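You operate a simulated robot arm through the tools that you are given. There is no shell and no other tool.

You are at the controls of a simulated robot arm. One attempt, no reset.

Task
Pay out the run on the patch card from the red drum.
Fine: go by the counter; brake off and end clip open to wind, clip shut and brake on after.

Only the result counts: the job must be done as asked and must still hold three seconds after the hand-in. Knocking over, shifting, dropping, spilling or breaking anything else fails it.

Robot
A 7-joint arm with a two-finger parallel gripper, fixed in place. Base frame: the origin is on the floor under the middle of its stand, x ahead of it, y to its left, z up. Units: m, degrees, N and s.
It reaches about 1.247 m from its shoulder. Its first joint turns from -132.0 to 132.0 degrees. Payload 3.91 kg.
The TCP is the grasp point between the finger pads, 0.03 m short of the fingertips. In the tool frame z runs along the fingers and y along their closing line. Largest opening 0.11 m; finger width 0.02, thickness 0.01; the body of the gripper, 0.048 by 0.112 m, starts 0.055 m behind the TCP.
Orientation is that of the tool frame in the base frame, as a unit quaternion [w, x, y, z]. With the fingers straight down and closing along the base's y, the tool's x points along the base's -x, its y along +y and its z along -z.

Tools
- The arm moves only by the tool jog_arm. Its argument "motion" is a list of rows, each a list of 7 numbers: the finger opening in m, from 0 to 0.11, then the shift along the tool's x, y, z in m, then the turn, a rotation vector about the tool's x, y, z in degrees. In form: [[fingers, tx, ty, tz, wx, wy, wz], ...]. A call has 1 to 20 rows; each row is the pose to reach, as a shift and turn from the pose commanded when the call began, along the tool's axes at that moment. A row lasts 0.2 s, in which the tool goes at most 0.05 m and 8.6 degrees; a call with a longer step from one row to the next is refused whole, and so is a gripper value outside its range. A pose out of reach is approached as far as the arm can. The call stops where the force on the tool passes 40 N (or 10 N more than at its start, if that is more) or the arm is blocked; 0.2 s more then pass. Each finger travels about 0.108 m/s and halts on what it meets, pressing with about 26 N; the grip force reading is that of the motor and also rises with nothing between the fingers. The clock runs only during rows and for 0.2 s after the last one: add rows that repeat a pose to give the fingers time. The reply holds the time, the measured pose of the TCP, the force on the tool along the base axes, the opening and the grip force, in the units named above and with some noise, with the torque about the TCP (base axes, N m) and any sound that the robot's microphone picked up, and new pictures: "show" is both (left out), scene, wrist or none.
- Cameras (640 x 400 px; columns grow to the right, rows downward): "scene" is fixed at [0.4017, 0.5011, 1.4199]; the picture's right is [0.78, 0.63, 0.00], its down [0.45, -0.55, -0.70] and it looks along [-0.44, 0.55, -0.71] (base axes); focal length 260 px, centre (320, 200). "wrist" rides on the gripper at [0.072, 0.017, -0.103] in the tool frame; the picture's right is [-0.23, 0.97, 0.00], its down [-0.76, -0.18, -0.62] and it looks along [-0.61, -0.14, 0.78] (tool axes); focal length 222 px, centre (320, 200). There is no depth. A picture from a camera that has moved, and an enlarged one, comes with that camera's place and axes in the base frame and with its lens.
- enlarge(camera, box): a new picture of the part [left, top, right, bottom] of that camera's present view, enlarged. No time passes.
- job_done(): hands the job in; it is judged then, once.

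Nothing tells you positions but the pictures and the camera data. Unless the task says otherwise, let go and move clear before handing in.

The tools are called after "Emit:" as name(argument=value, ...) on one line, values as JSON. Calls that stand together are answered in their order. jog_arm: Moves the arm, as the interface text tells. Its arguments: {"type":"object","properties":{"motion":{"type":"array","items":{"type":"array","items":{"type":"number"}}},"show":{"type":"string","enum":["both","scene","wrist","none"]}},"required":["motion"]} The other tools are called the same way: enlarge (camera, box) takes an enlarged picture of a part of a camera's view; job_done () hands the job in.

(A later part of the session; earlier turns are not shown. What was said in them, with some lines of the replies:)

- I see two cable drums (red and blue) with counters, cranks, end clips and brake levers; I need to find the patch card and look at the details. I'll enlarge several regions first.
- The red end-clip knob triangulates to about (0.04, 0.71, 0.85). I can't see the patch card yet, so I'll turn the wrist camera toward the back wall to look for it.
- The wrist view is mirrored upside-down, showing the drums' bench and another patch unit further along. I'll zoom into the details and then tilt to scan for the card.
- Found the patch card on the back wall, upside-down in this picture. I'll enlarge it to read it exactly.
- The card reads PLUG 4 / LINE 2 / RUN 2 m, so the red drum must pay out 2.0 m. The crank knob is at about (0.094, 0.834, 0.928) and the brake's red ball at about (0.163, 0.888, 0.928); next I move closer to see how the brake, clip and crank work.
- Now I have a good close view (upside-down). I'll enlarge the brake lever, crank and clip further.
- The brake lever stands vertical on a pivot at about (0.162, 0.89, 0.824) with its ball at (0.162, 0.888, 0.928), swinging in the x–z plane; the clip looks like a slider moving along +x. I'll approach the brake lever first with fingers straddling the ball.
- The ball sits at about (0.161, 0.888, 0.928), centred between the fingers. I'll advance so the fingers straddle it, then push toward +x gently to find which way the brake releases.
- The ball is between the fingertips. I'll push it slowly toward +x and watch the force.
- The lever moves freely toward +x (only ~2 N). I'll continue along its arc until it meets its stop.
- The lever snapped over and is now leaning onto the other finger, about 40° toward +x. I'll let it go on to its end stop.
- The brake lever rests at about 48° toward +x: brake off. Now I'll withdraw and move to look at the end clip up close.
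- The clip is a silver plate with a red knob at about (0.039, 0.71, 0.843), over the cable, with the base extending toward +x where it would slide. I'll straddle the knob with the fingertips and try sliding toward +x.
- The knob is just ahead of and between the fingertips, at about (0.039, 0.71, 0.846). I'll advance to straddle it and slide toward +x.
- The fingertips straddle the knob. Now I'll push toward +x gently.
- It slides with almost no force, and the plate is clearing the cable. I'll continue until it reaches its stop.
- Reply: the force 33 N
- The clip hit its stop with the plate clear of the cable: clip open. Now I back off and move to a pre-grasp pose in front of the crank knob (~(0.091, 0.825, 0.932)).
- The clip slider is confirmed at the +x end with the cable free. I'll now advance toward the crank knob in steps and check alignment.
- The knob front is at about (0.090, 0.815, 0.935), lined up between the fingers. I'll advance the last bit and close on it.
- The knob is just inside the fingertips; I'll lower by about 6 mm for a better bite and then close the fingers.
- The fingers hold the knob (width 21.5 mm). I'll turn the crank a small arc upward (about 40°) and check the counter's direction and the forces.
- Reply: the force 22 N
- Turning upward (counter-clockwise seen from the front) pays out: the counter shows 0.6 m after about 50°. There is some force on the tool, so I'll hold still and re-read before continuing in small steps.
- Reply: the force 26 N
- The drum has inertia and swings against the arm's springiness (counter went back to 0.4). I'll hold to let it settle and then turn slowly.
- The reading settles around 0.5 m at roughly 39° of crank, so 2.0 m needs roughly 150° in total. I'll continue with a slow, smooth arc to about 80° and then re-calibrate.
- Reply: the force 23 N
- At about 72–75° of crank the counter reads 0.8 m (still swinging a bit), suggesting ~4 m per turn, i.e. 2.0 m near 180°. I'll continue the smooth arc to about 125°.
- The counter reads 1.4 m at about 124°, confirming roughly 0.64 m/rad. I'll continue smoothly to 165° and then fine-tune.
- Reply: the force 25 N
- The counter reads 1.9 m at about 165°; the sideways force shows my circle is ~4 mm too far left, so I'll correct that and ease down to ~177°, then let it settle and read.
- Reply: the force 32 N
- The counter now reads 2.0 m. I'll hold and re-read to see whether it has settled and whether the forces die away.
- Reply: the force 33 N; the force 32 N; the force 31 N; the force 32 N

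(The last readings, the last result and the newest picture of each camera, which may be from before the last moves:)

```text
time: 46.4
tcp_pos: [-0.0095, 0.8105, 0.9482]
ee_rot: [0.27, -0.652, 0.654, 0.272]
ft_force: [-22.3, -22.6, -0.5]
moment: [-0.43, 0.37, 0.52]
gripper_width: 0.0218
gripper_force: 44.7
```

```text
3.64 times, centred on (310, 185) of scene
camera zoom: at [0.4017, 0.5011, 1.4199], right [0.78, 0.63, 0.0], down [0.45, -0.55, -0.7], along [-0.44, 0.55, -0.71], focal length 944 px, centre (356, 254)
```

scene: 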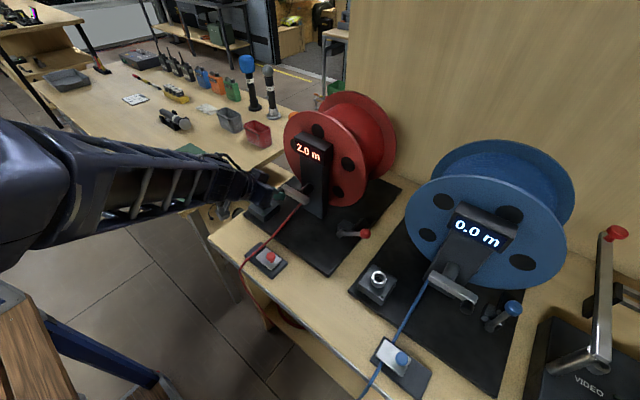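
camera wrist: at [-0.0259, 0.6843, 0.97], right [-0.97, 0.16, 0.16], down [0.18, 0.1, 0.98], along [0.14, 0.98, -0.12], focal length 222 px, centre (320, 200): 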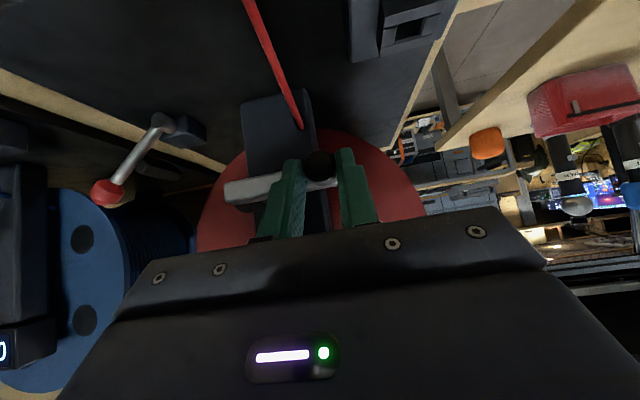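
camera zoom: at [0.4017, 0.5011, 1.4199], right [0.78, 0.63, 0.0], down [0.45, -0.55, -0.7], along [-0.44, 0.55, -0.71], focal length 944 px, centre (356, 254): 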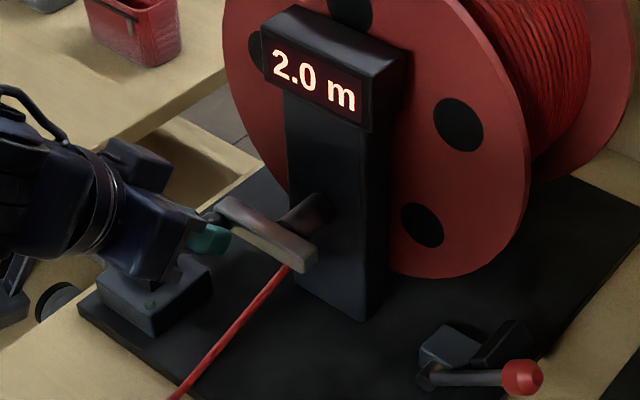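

The crank is static with the counter steady at 2.0 m and no tangential force (from the drum's hole positions I estimate about 2.00–2.01 m). Now I'll open the fingers gently and back away along the tool axis.

Emit:
jog_arm(motion=[[0.023, 0, 0, 0, 0, 0, 0], [0.026, 0, 0, 0, 0, 0, 0], [0.035, 0, 0, 0, 0, 0, 0], [0.048, 0, 0, 0, 0, 0, 0], [0.048, 0, 0, 0, 0, 0, 0]])

Emit:
enlarge(camera="scene", box=[260, 130, 360, 240])

Emit:
enlarge(camera="wrist", box=[220, 0, 460, 240])

```text
time: 47.6
tcp_pos: [-0.0093, 0.8102, 0.9474]
ee_rot: [0.27, -0.651, 0.655, 0.271]
ft_force: [-0.3, 0.8, -0.2]
moment: [-0.01, -0.02, -0.02]
gripper_width: 0.048
gripper_force: 0.1
camera wrist: at [-0.0249, 0.685, 0.9696], right [-0.97, 0.16, 0.16], down [0.18, 0.1, 0.98], along [0.15, 0.98, -0.12], focal length 222 px, centre (320, 200)
```

scene: 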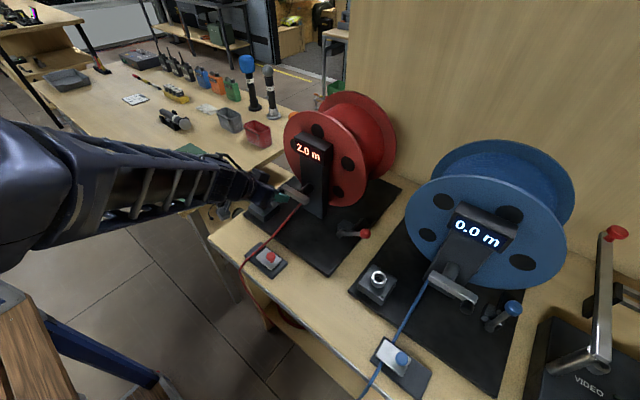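
wrist: 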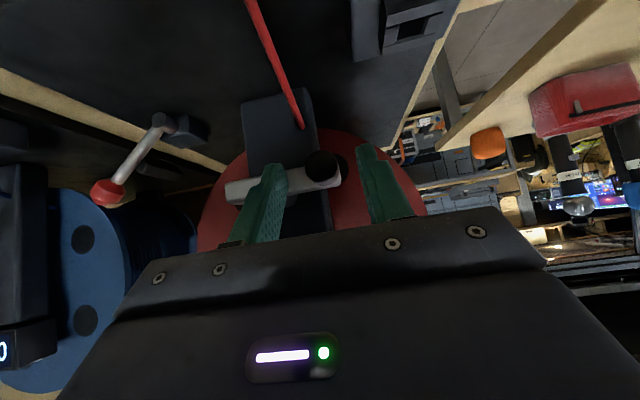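

```text
3.64 times, centred on (310, 185) of scene
camera zoom: at [0.4017, 0.5011, 1.4199], right [0.78, 0.63, 0.0], down [0.45, -0.55, -0.7], along [-0.44, 0.55, -0.71], focal length 944 px, centre (356, 254)
```

zoom: 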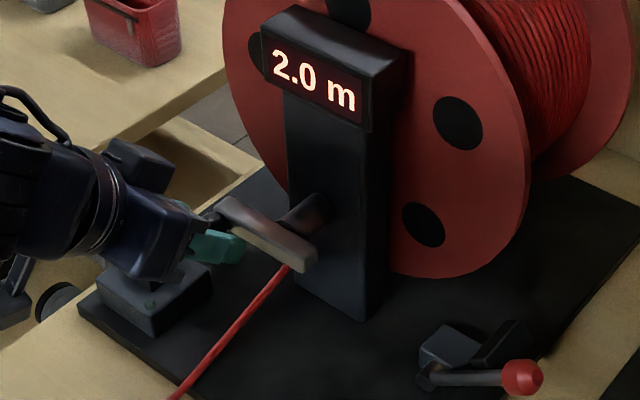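

```text
1.67 times, centred on (340, 120) of wrist
camera zoom: at [-0.0249, 0.685, 0.9696], right [-0.97, 0.16, 0.16], down [0.18, 0.1, 0.98], along [0.15, 0.98, -0.12], focal length 370 px, centre (287, 333)
```

zoom: 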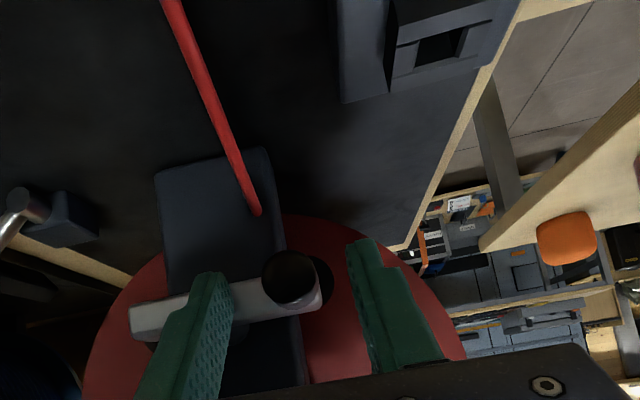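

Released cleanly: counter still 2.0 m and the drum hasn't moved. I'll withdraw along the tool axis and go to the clip to shut it.

Emit:
jog_arm(motion=[[0.05, 0, 0, -0.02, 0, 0, 0], [0.05, 0, 0, -0.05, 0, 0, 0], [0.05, 0, 0, -0.08, 0, 0, 0], [0.05, 0.028, -0.0167, -0.0877, 0, 0, 0], [0.05, 0.056, -0.0333, -0.0954, 0, 0, 0], [0.05, 0.084, -0.05, -0.1032, 0, 0, 0], [0.05, 0.112, -0.0666, -0.1109, 0, 0, 0], [0.05, 0.1404, -0.0833, -0.1186, 0, 0, 0], [0.05, 0.1404, -0.0833, -0.1186, 0, 0, 0]])

Emit:
enlarge(camera="wrist", box=[220, 0, 460, 240])

Emit:
enlarge(camera="scene", box=[230, 130, 370, 290])

```text
time: 49.6
tcp_pos: [0.0741, 0.6245, 0.9312]
ee_rot: [0.27, -0.652, 0.655, 0.271]
ft_force: [-0.1, 0.2, 0.5]
moment: [-0.02, 0.0, 0.01]
gripper_width: 0.0499
gripper_force: 0.1
camera wrist: at [0.058, 0.4992, 0.9537], right [-0.97, 0.16, 0.16], down [0.18, 0.1, 0.98], along [0.14, 0.98, -0.12], focal length 222 px, centre (320, 200)
```

scene: 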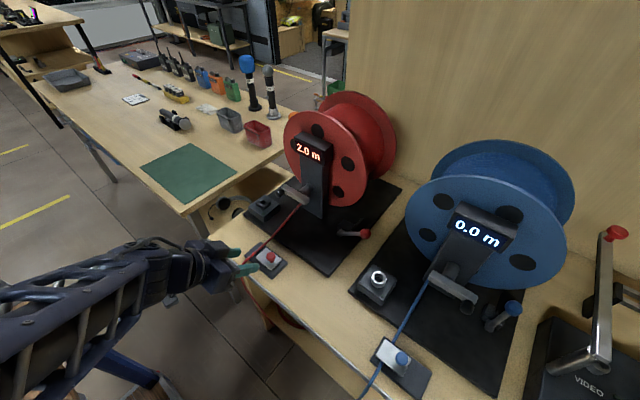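
wrist: 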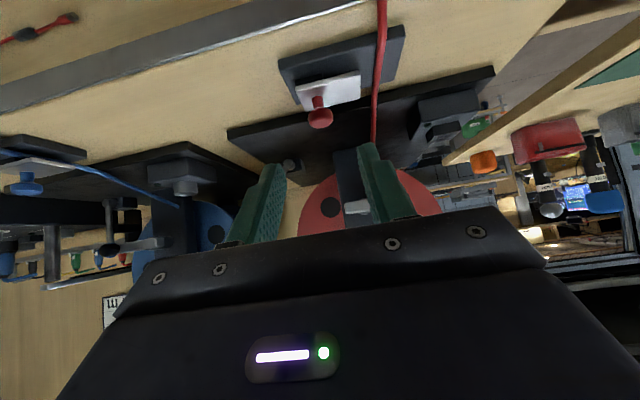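

```text
1.67 times, centred on (340, 120) of wrist
camera zoom: at [0.058, 0.4992, 0.9537], right [-0.97, 0.16, 0.16], down [0.18, 0.1, 0.98], along [0.14, 0.98, -0.12], focal length 370 px, centre (287, 333)
```

zoom: 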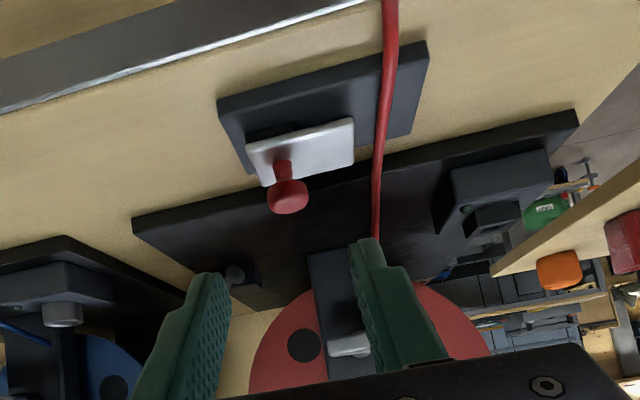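

```text
2.50 times, centred on (300, 210) of scene
camera zoom: at [0.4017, 0.5011, 1.4199], right [0.78, 0.63, 0.0], down [0.45, -0.55, -0.7], along [-0.44, 0.55, -0.71], focal length 649 px, centre (370, 175)
```

zoom: 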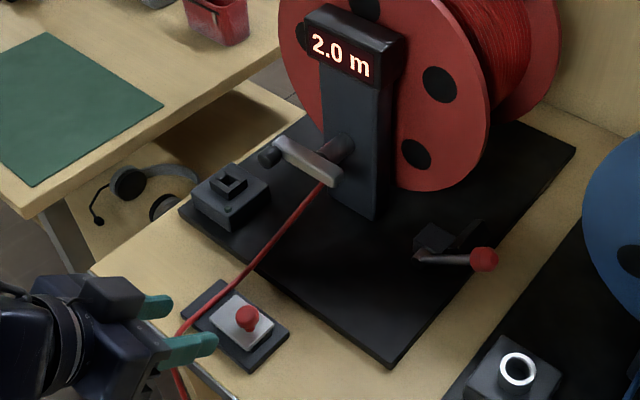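

Counter still 2.0 m and the crank is at rest. The clip knob is now at about (0.074, 0.71, 0.846); I'll straddle it and slide it back toward −x to shut it.

Emit:
jog_arm(motion=[[0.045, -0.0005, 0, 0.03, 0, 0, 0], [0.036, -0.001, 0, 0.06, 0, 0, 0], [0.036, -0.0015, 0, 0.08, 0, 0, 0], [0.036, -0.0017, 0, 0.09, 0, 0, 0], [0.036, -0.0017, 0, 0.1, 0, 0, 0], [0.036, -0.0017, 0, 0.1, 0, 0, 0]], show="wrist")

Emit:
enlarge(camera="wrist", box=[220, 0, 460, 240])

```text
time: 51.0
tcp_pos: [0.0744, 0.6989, 0.8616]
ee_rot: [0.27, -0.652, 0.655, 0.271]
ft_force: [0.0, -0.9, -0.3]
moment: [0.02, 0.01, 0.01]
gripper_width: 0.0359
gripper_force: 0.1
camera wrist: at [0.0576, 0.5726, 0.8837], right [-0.97, 0.16, 0.16], down [0.18, 0.1, 0.98], along [0.14, 0.98, -0.12], focal length 222 px, centre (320, 200)
```

wrist: 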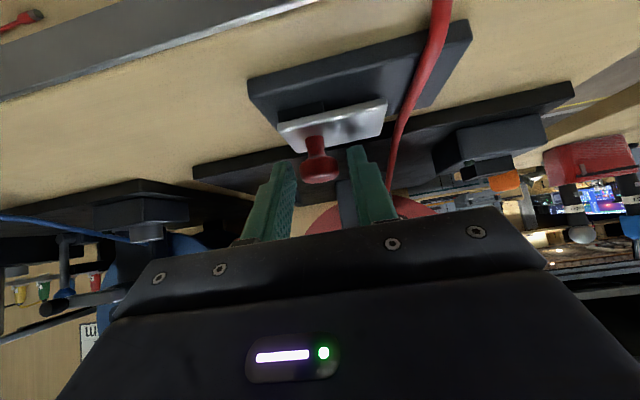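

```text
1.67 times, centred on (340, 120) of wrist
camera zoom: at [0.0576, 0.5726, 0.8837], right [-0.97, 0.16, 0.16], down [0.18, 0.1, 0.98], along [0.14, 0.98, -0.12], focal length 370 px, centre (287, 333)
```

zoom: 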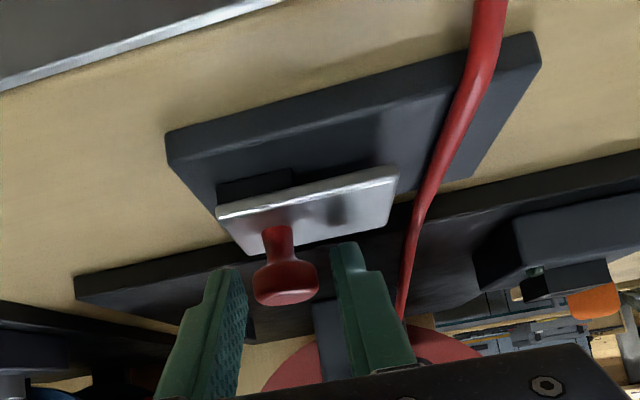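

The knob is straddled. I'll slide it toward −x until the plate is back over the cable at its stop.

Emit:
jog_arm(motion=[[0.036, 0, 0.006, 0, 0, 0, 0], [0.036, 0, 0.012, 0, 0, 0, 0], [0.036, 0, 0.018, 0, 0, 0, 0], [0.036, 0, 0.024, 0, 0, 0, 0], [0.036, 0, 0.029, 0, 0, 0, 0], [0.036, 0, 0.034, 0, 0, 0, 0], [0.036, 0, 0.038, 0, 0, 0, 0], [0.036, 0, 0.041, 0, 0, 0, 0], [0.036, 0, 0.043, 0, 0, 0, 0]])

Emit:
enlarge(camera="wrist", box=[220, 0, 460, 240])

Emit:
enlarge(camera="scene", box=[230, 130, 370, 290])

```text
time: 53.0
tcp_pos: [0.0326, 0.6979, 0.8626]
ee_rot: [0.271, -0.651, 0.655, 0.271]
ft_force: [1.2, -1.3, -0.3]
moment: [0.01, -0.02, 0.01]
gripper_width: 0.0367
gripper_force: 0.7
camera wrist: at [0.0154, 0.5739, 0.8857], right [-0.97, 0.16, 0.16], down [0.18, 0.1, 0.98], along [0.15, 0.98, -0.12], focal length 222 px, centre (320, 200)
```

scene: 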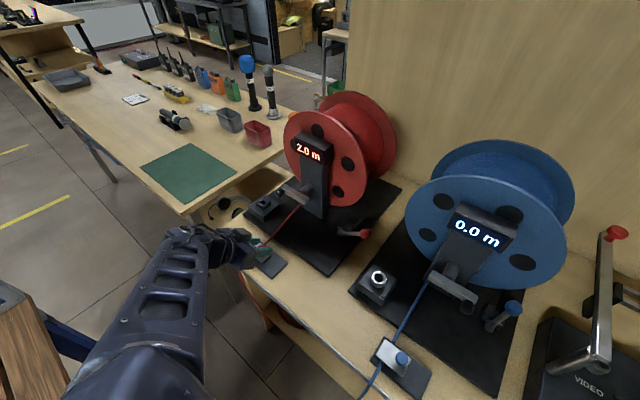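
wrist: 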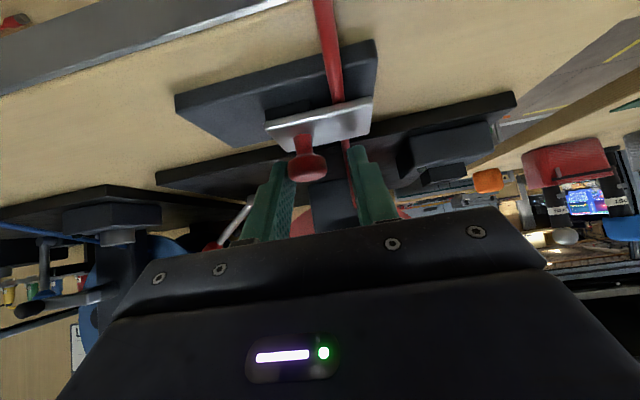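

```text
1.67 times, centred on (340, 120) of wrist
camera zoom: at [0.0154, 0.5739, 0.8857], right [-0.97, 0.16, 0.16], down [0.18, 0.1, 0.98], along [0.15, 0.98, -0.12], focal length 370 px, centre (287, 333)
```

zoom: 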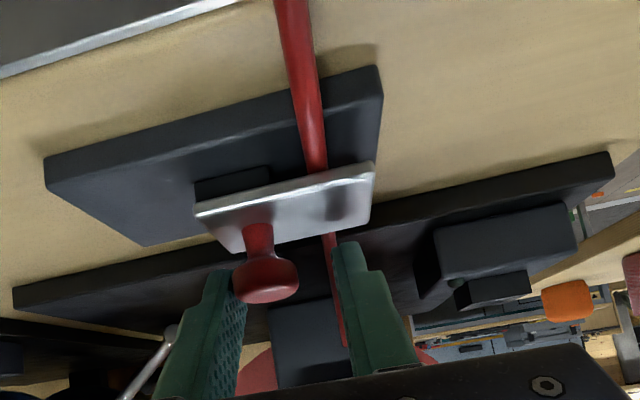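

```text
2.50 times, centred on (300, 210) of scene
camera zoom: at [0.4017, 0.5011, 1.4199], right [0.78, 0.63, 0.0], down [0.45, -0.55, -0.7], along [-0.44, 0.55, -0.71], focal length 649 px, centre (370, 175)
```

zoom: 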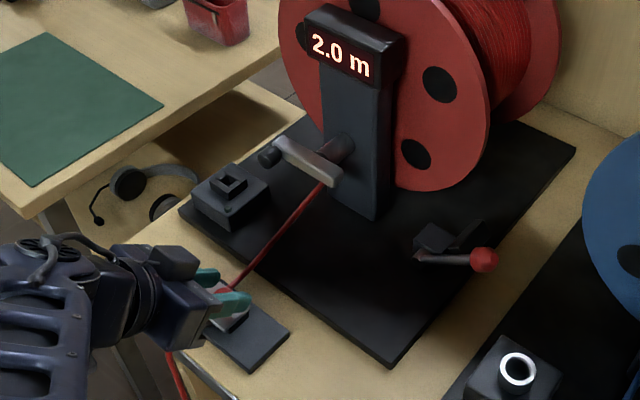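

The plate is back over the cable and the counter still reads 2.0 m. I'll push a little more to make sure it is fully home.

Emit:
jog_arm(motion=[[0.036, 0, 0.002, 0, 0, 0, 0], [0.036, 0, 0.004, 0, 0, 0, 0], [0.036, 0, 0.006, 0, 0, 0, 0], [0.036, 0, 0.008, 0, 0, 0, 0]], show="wrist")

Emit:
enlarge(camera="wrist", box=[220, 0, 460, 240])

```text
time: 54.0
tcp_pos: [0.0251, 0.6986, 0.862]
ee_rot: [0.271, -0.651, 0.655, 0.271]
ft_force: [22.0, -2.3, 4.2]
moment: [-0.01, -0.5, -0.15]
gripper_width: 0.0471
gripper_force: 11.2
camera wrist: at [0.0087, 0.5739, 0.885], right [-0.97, 0.17, 0.16], down [0.18, 0.1, 0.98], along [0.15, 0.98, -0.12], focal length 222 px, centre (320, 200)
```

wrist: 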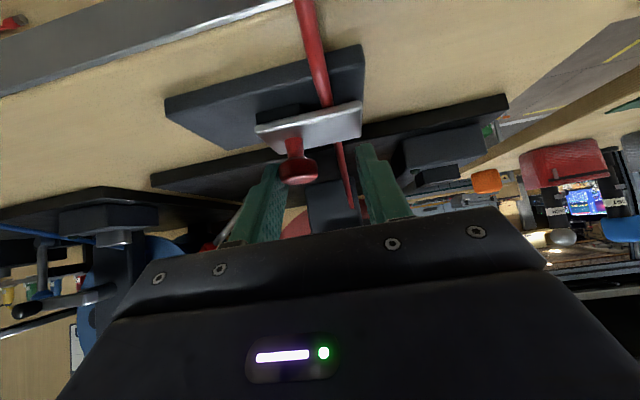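

```text
1.67 times, centred on (340, 120) of wrist
camera zoom: at [0.0087, 0.5739, 0.885], right [-0.97, 0.17, 0.16], down [0.18, 0.1, 0.98], along [0.15, 0.98, -0.12], focal length 370 px, centre (287, 333)
```

zoom: 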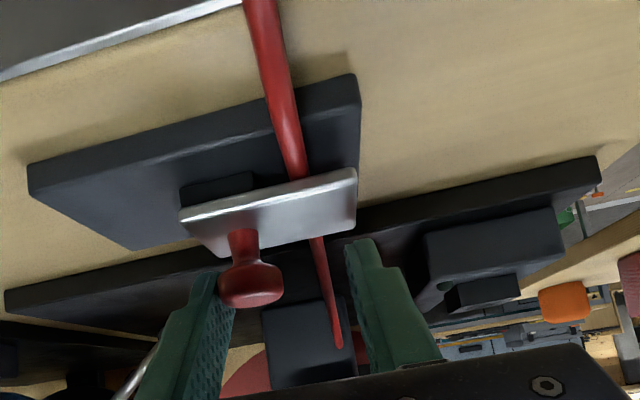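

The clip hit its stop (22 N): fully shut. I'll relax, withdraw, and check the clip and the counter before going to the brake.

Emit:
jog_arm(motion=[[0.045, 0, -0.006, 0, 0, 0, 0], [0.05, 0, -0.012, 0, 0, 0, 0], [0.05, 0, -0.012, -0.03, 0, 0, 0], [0.05, 0, -0.012, -0.07, 0, 0, 0], [0.05, 0, -0.012, -0.11, 0, 0, 0]])

Emit:
enlarge(camera="wrist", box=[220, 0, 460, 240])

Emit:
enlarge(camera="scene", box=[230, 130, 370, 290])

```text
time: 55.2
tcp_pos: [0.0354, 0.6218, 0.9398]
ee_rot: [0.27, -0.652, 0.654, 0.272]
ft_force: [0.2, -0.5, -0.2]
moment: [-0.04, 0.0, 0.02]
gripper_width: 0.0501
gripper_force: 0.0
camera wrist: at [0.0196, 0.4973, 0.9625], right [-0.97, 0.16, 0.16], down [0.18, 0.1, 0.98], along [0.14, 0.98, -0.12], focal length 222 px, centre (320, 200)
```

scene: 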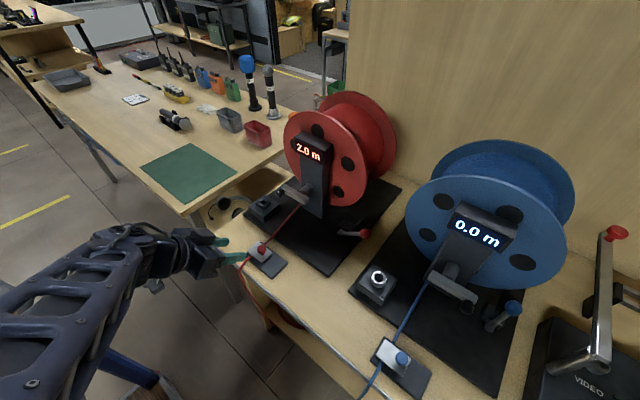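
wrist: 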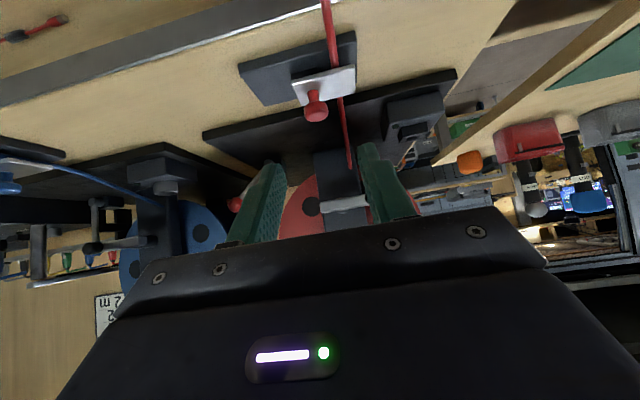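

```text
1.67 times, centred on (340, 120) of wrist
camera zoom: at [0.0196, 0.4973, 0.9625], right [-0.97, 0.16, 0.16], down [0.18, 0.1, 0.98], along [0.14, 0.98, -0.12], focal length 370 px, centre (287, 333)
```

zoom: 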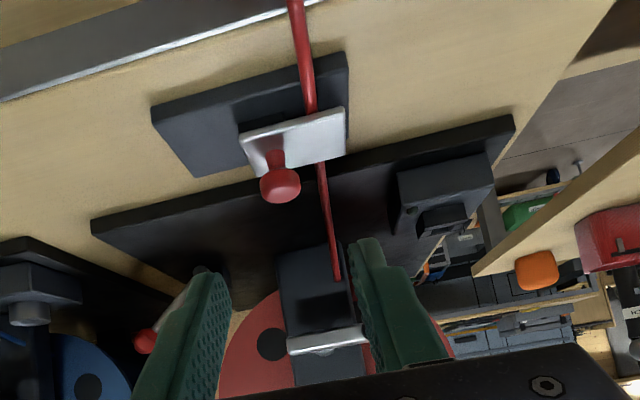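

```text
2.50 times, centred on (300, 210) of scene
camera zoom: at [0.4017, 0.5011, 1.4199], right [0.78, 0.63, 0.0], down [0.45, -0.55, -0.7], along [-0.44, 0.55, -0.71], focal length 649 px, centre (370, 175)
```

zoom: 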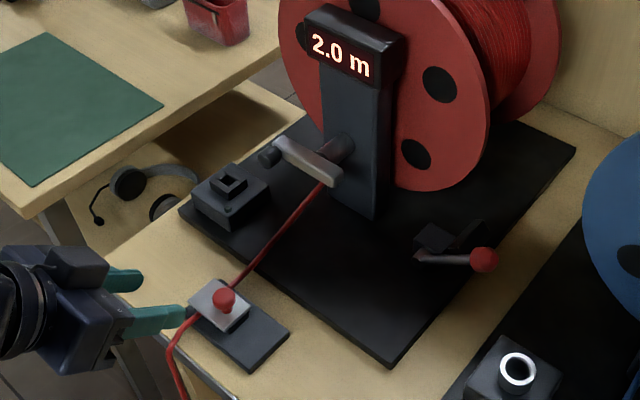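

The clip is shut over the cable and the counter holds 2.0 m. Now I'll go to the brake lever to set it back on.

Emit:
jog_arm(motion=[[0.06, -0.0222, -0.0287, 0.0151, 0, 0, 0], [0.06, -0.0445, -0.0575, 0.0302, 0, 0, 0], [0.06, -0.0667, -0.0862, 0.0453, 0, 0, 0], [0.06, -0.0889, -0.115, 0.0605, 0, 0, 0], [0.06, -0.1111, -0.1437, 0.0756, 0, 0, 0], [0.06, -0.1334, -0.1725, 0.0907, 0, 0, 0], [0.06, -0.1556, -0.2012, 0.1058, 0, 0, 0], [0.06, -0.1556, -0.2012, 0.1258, 0, 0, 0], [0.06, -0.1556, -0.2012, 0.1458, 0, 0, 0], [0.06, -0.1556, -0.2012, 0.1458, 0, 0, 0]])

Emit:
enlarge(camera="wrist", box=[220, 0, 460, 240])

```text
time: 57.4
tcp_pos: [0.233, 0.8326, 0.9466]
ee_rot: [0.27, -0.652, 0.655, 0.271]
ft_force: [-0.2, 0.0, 0.2]
moment: [-0.01, -0.02, 0.02]
gripper_width: 0.0598
gripper_force: 0.1
camera wrist: at [0.2181, 0.7073, 0.9691], right [-0.97, 0.16, 0.16], down [0.18, 0.1, 0.98], along [0.14, 0.98, -0.12], focal length 222 px, centre (320, 200)
```

scene: 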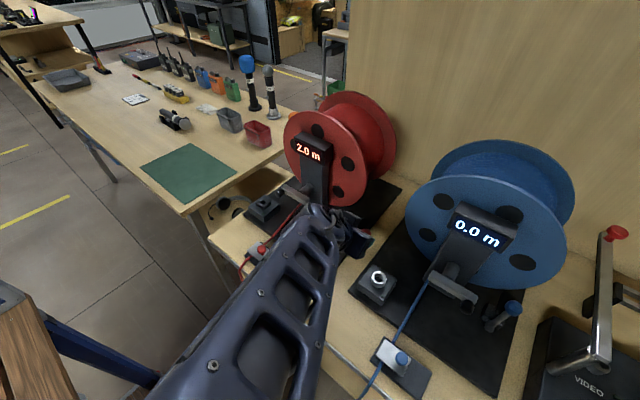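
wrist: 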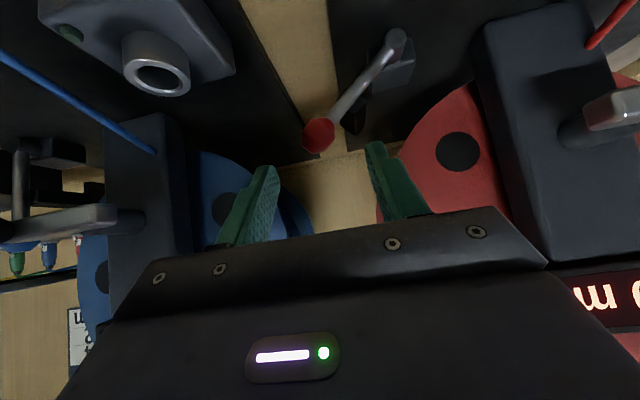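

```text
1.67 times, centred on (340, 120) of wrist
camera zoom: at [0.2181, 0.7073, 0.9691], right [-0.97, 0.16, 0.16], down [0.18, 0.1, 0.98], along [0.14, 0.98, -0.12], focal length 370 px, centre (287, 333)
```

zoom: 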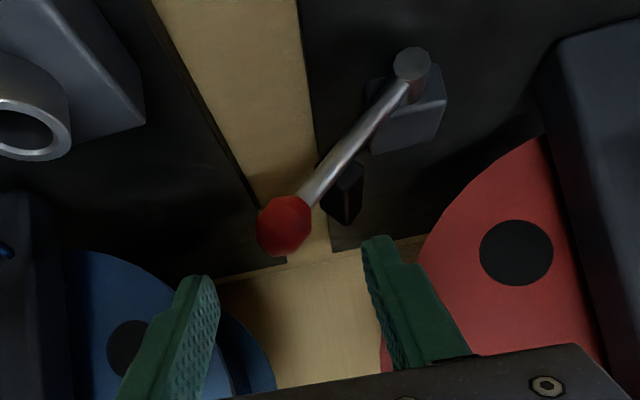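

The ball is at about (0.236, 0.888, 0.893), between the fingers. I'll advance to straddle it.

Emit:
jog_arm(motion=[[0.06, 0, 0, 0.02, 0, 0, 0], [0.06, -0.0005, 0, 0.04, 0, 0, 0], [0.06, -0.001, 0, 0.052, 0, 0, 0], [0.06, -0.001, 0, 0.06, 0, 0, 0], [0.06, -0.001, 0, 0.06, 0, 0, 0]], show="wrist")

Emit:
enlarge(camera="wrist", box=[220, 0, 460, 240])

```text
time: 58.6
tcp_pos: [0.2344, 0.8777, 0.9047]
ee_rot: [0.27, -0.652, 0.655, 0.271]
ft_force: [0.4, -0.3, -0.5]
moment: [0.03, 0.0, 0.04]
gripper_width: 0.0598
gripper_force: 0.0
camera wrist: at [0.2189, 0.7517, 0.9277], right [-0.97, 0.16, 0.16], down [0.18, 0.1, 0.98], along [0.14, 0.98, -0.12], focal length 222 px, centre (320, 200)
```

wrist: 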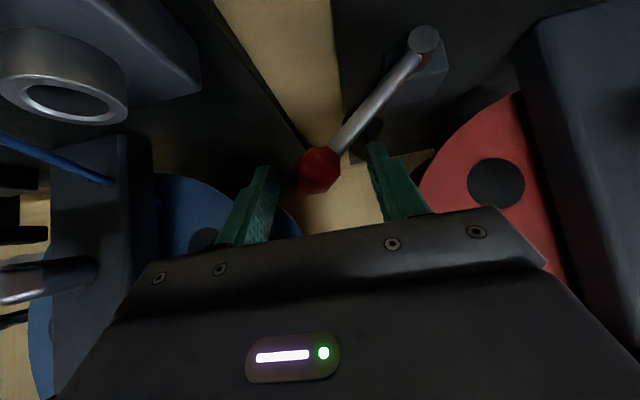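

```text
1.67 times, centred on (340, 120) of wrist
camera zoom: at [0.2189, 0.7517, 0.9277], right [-0.97, 0.16, 0.16], down [0.18, 0.1, 0.98], along [0.14, 0.98, -0.12], focal length 370 px, centre (287, 333)
```

zoom: 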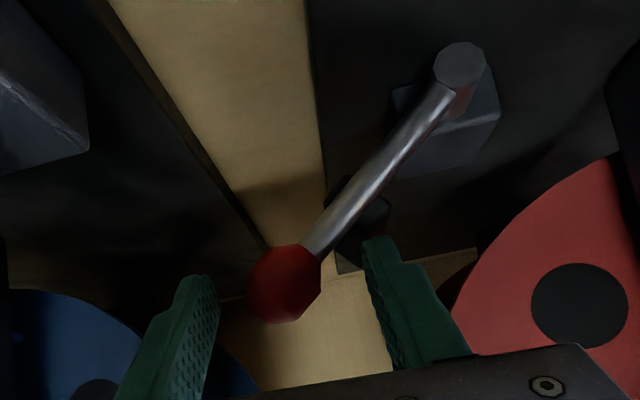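

The ball is straddled. I'll push it back toward −x along its arc.

Emit:
jog_arm(motion=[[0.06, 0, 0.006, 0, 0, 0, 0], [0.06, -0.0004, 0.0121, -0.0004, 0, 0, 0], [0.06, -0.004, 0.0174, -0.004, 0, 0, 0], [0.06, -0.0076, 0.0226, -0.0076, 0, 0, 0], [0.06, -0.0106, 0.0285, -0.0106, 0, 0, 0], [0.06, -0.0136, 0.0343, -0.0136, 0, 0, 0]], show="wrist")

Emit:
enlarge(camera="wrist", box=[220, 0, 460, 240])

```text
time: 60.0
tcp_pos: [0.202, 0.8772, 0.9228]
ee_rot: [0.27, -0.652, 0.655, 0.272]
ft_force: [2.1, 0.5, 0.2]
moment: [0.03, -0.01, -0.01]
gripper_width: 0.0604
gripper_force: 0.6
camera wrist: at [0.186, 0.7517, 0.9468], right [-0.97, 0.16, 0.16], down [0.18, 0.1, 0.98], along [0.14, 0.98, -0.12], focal length 222 px, centre (320, 200)
```

wrist: 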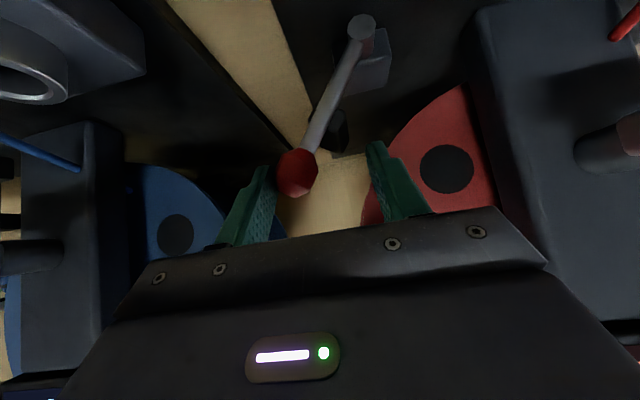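

```text
1.67 times, centred on (340, 120) of wrist
camera zoom: at [0.186, 0.7517, 0.9468], right [-0.97, 0.16, 0.16], down [0.18, 0.1, 0.98], along [0.14, 0.98, -0.12], focal length 370 px, centre (287, 333)
```

zoom: 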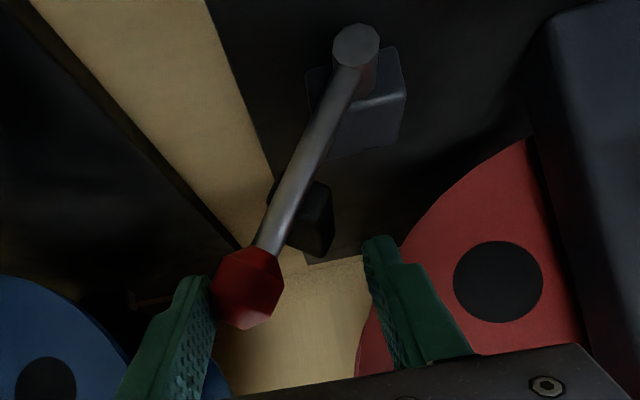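

The lever follows with ~2 N. I'll continue over centre to the vertical "on" position, until it reaches its stop.

Emit:
jog_arm(motion=[[0.06, -0.0024, 0.0064, -0.0024, 0, 0, 0], [0.06, -0.0048, 0.0128, -0.0048, 0, 0, 0], [0.06, -0.0066, 0.0196, -0.0066, 0, 0, 0], [0.06, -0.0083, 0.0264, -0.0083, 0, 0, 0], [0.06, -0.0094, 0.0335, -0.0094, 0, 0, 0], [0.06, -0.0105, 0.0406, -0.0105, 0, 0, 0], [0.06, -0.0109, 0.0479, -0.0109, 0, 0, 0], [0.06, -0.0112, 0.0551, -0.0112, 0, 0, 0], [0.06, -0.0112, 0.0551, -0.0112, 0, 0, 0]])

Emit:
enlarge(camera="wrist", box=[220, 0, 460, 240])

Emit:
enlarge(camera="scene", box=[230, 130, 370, 290])

```text
time: 62.0
tcp_pos: [0.1478, 0.876, 0.9385]
ee_rot: [0.269, -0.652, 0.655, 0.272]
ft_force: [0.0, -0.7, -0.5]
moment: [-0.02, 0.0, 0.01]
gripper_width: 0.0602
gripper_force: 0.2
camera wrist: at [0.1322, 0.751, 0.9618], right [-0.97, 0.16, 0.16], down [0.18, 0.1, 0.98], along [0.14, 0.98, -0.12], focal length 222 px, centre (320, 200)
```

scene: 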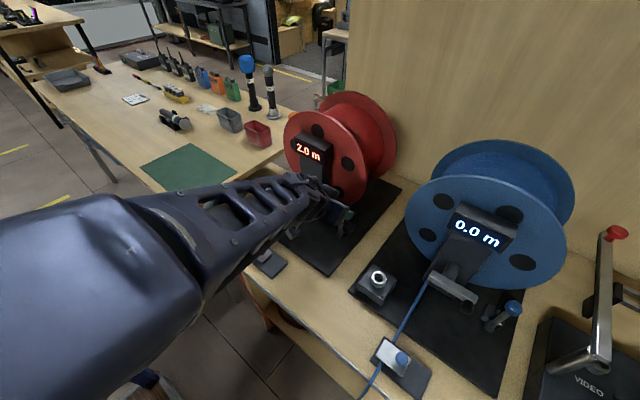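
wrist: 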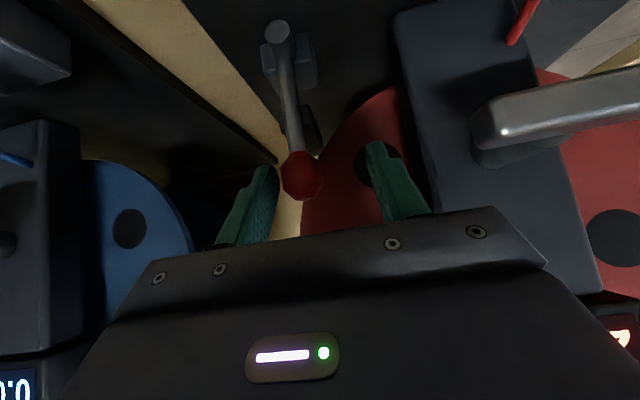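

```text
1.67 times, centred on (340, 120) of wrist
camera zoom: at [0.1322, 0.751, 0.9618], right [-0.97, 0.16, 0.16], down [0.18, 0.1, 0.98], along [0.14, 0.98, -0.12], focal length 370 px, centre (287, 333)
```

zoom: 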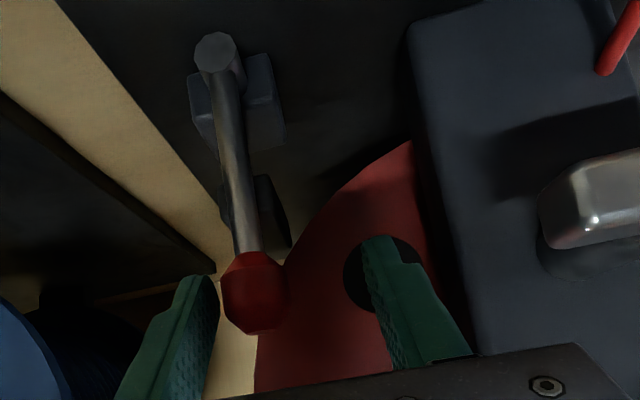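

```text
2.50 times, centred on (300, 210) of scene
camera zoom: at [0.4017, 0.5011, 1.4199], right [0.78, 0.63, 0.0], down [0.45, -0.55, -0.7], along [-0.44, 0.55, -0.71], focal length 649 px, centre (370, 175)
```

zoom: 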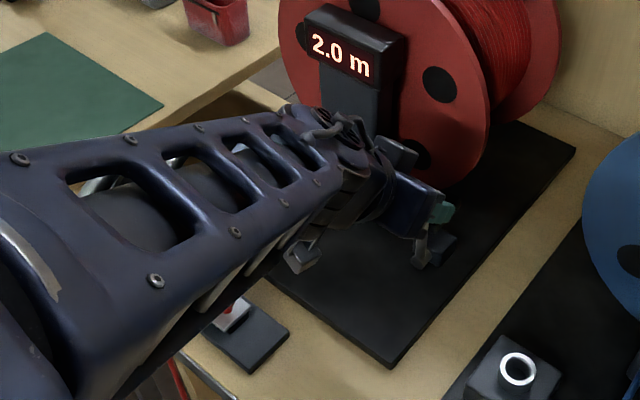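

The lever is upright again at x≈0.161, matching its starting position. I'll nudge a few millimetres more to make sure it is seated against its stop.

Emit:
jog_arm(motion=[[0.06, 0, 0.003, 0, 0, 0, 0], [0.06, 0, 0.005, 0, 0, 0, 0], [0.06, 0, 0.007, 0, 0, 0, 0]], show="wrist")

```text
time: 62.8
tcp_pos: [0.1412, 0.8781, 0.9397]
ee_rot: [0.271, -0.651, 0.656, 0.27]
ft_force: [2.8, -1.3, -1.2]
moment: [0.0, -0.03, -0.04]
gripper_width: 0.0613
gripper_force: 1.6
camera wrist: at [0.1252, 0.752, 0.962], right [-0.97, 0.16, 0.16], down [0.18, 0.1, 0.98], along [0.15, 0.98, -0.12], focal length 222 px, centre (320, 200)
```

wrist: 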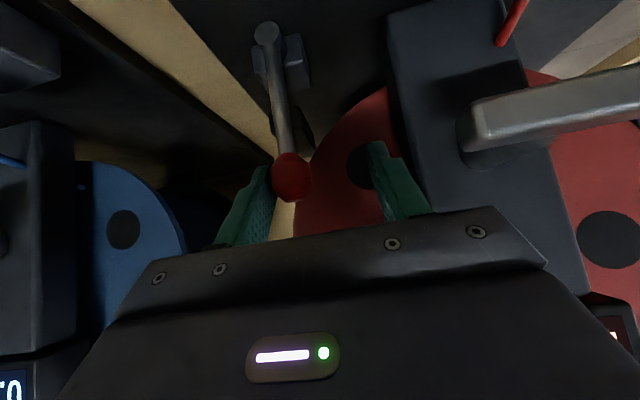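

Resistance starts with the ball unmoved, so the lever is at its "on" stop. I'll centre the fingers, withdraw, and move well clear to verify everything.

Emit:
jog_arm(motion=[[0.06, 0, -0.01, 0, 0, 0, 0], [0.06, 0, -0.019, 0, 0, 0, 0], [0.06, 0, -0.019, -0.02, 0, 0, 0], [0.06, 0, -0.019, -0.05, 0, 0, 0], [0.06, 0, -0.019, -0.09, 0, 0, 0], [0.06, 0, -0.019, -0.13, 0, 0, 0], [0.06, 0, 0.01, -0.17, 0, 0, 0], [0.06, 0, 0.04, -0.2, 0, 0, 0], [0.06, 0, 0.08, -0.22, 0, 0, 0], [0.06, 0, 0.12, -0.24, 0, 0, 0], [0.06, 0, 0.16, -0.26, 0, 0, 0], [0.06, 0, 0.16, -0.26, 0, 0, 0]])

Emit:
enlarge(camera="scene", box=[230, 130, 390, 290])

Emit:
enlarge(camera="wrist", box=[160, 0, 480, 240])

Emit:
enlarge(camera="scene", box=[280, 130, 340, 170])

```text
time: 65.4
tcp_pos: [-0.02, 0.6909, 1.1264]
ee_rot: [0.27, -0.652, 0.655, 0.271]
ft_force: [0.4, 0.8, 0.3]
moment: [0.02, 0.02, 0.03]
gripper_width: 0.0601
gripper_force: 0.1
camera wrist: at [-0.0362, 0.5655, 1.1497], right [-0.97, 0.16, 0.16], down [0.18, 0.1, 0.98], along [0.14, 0.98, -0.12], focal length 222 px, centre (320, 200)
```

scene: 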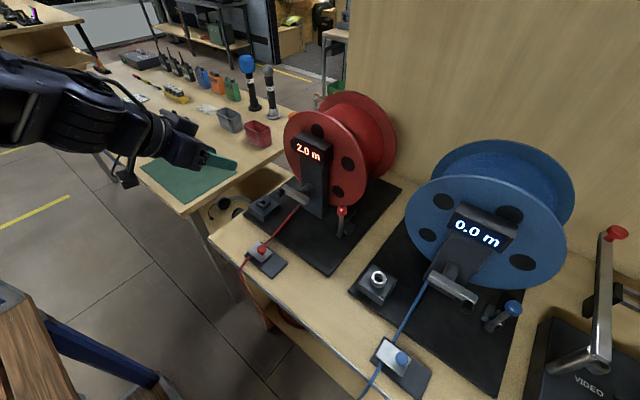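
wrist: 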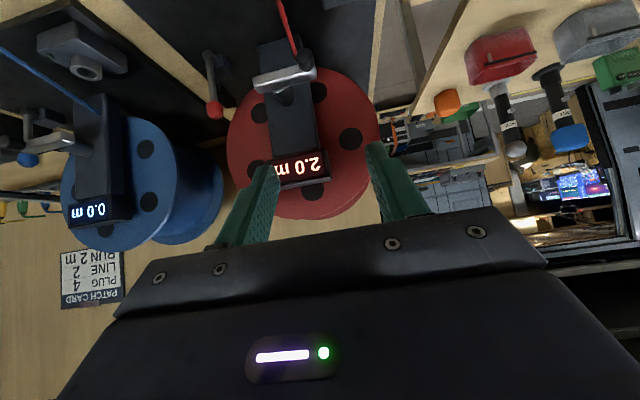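

```text
2.50 times, centred on (310, 210) of scene
camera zoom: at [0.4017, 0.5011, 1.4199], right [0.78, 0.63, 0.0], down [0.45, -0.55, -0.7], along [-0.44, 0.55, -0.71], focal length 649 px, centre (345, 175)
```

zoom: 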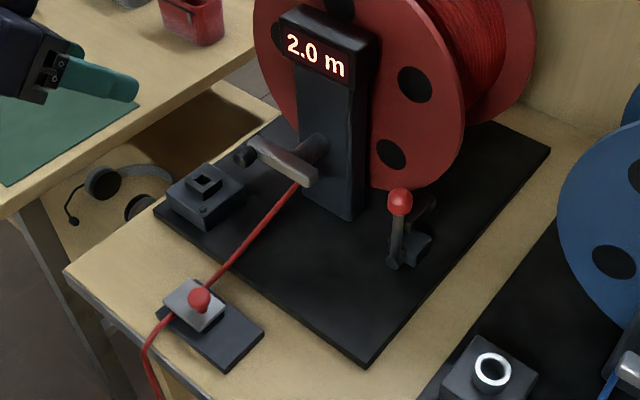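

```text
1.67 times, centred on (320, 120) of wrist
camera zoom: at [-0.0362, 0.5655, 1.1497], right [-0.97, 0.16, 0.16], down [0.18, 0.1, 0.98], along [0.14, 0.98, -0.12], focal length 370 px, centre (320, 333)
```

zoom: 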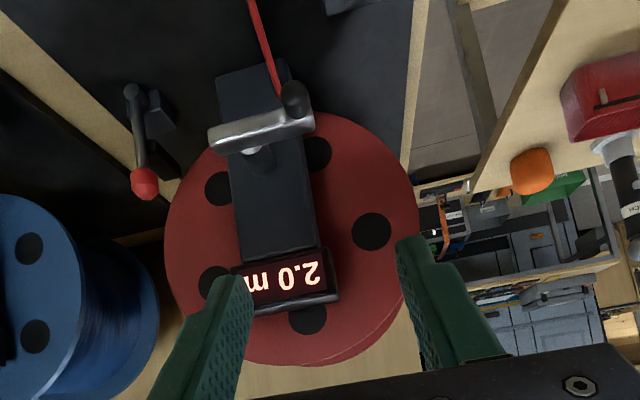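

```text
10.00 times, centred on (310, 150) of scene
camera zoom: at [0.4017, 0.5011, 1.4199], right [0.78, 0.63, 0.0], down [0.45, -0.55, -0.7], along [-0.44, 0.55, -0.71], focal length 2595 px, centre (420, 700)
```

zoom: 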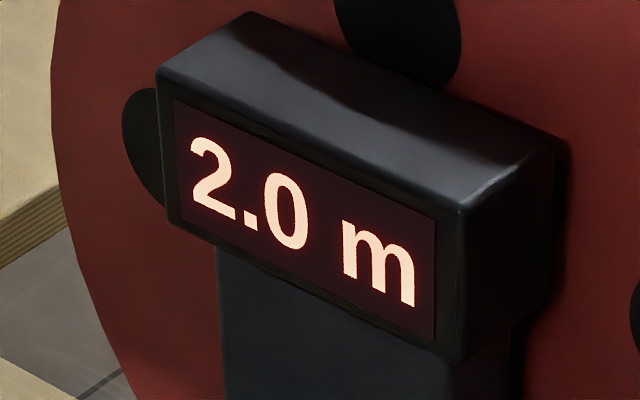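

The counter reads 2.0 m, matching the card's "RUN 2 m". The clip is shut over the cable, the brake lever is upright, and the arm is clear with nothing else disturbed. I'm handing the job in.

Emit:
job_done()

```text
The job is handed in.
```

I paid out 2.0 m from the red drum, the run shown on the patch card, and handed the job in. I haven't seen the result of the judging.

- **Counter:** it shows one decimal and read 2.0 m from before I let go of the crank until hand-in. Going by how far the drum turned, I put the true figure at about 2.00–2.01 m.
- **End clip:** it was opened to wind, and is now pushed back to its stop over the cable.
- **Brake:** it was released to wind, and the lever is now upright against its stop, as it was at the start.
- **Everything else:** the blue drum still reads 0.0 m. I saw nothing else knocked or shifted, and the arm is clear.
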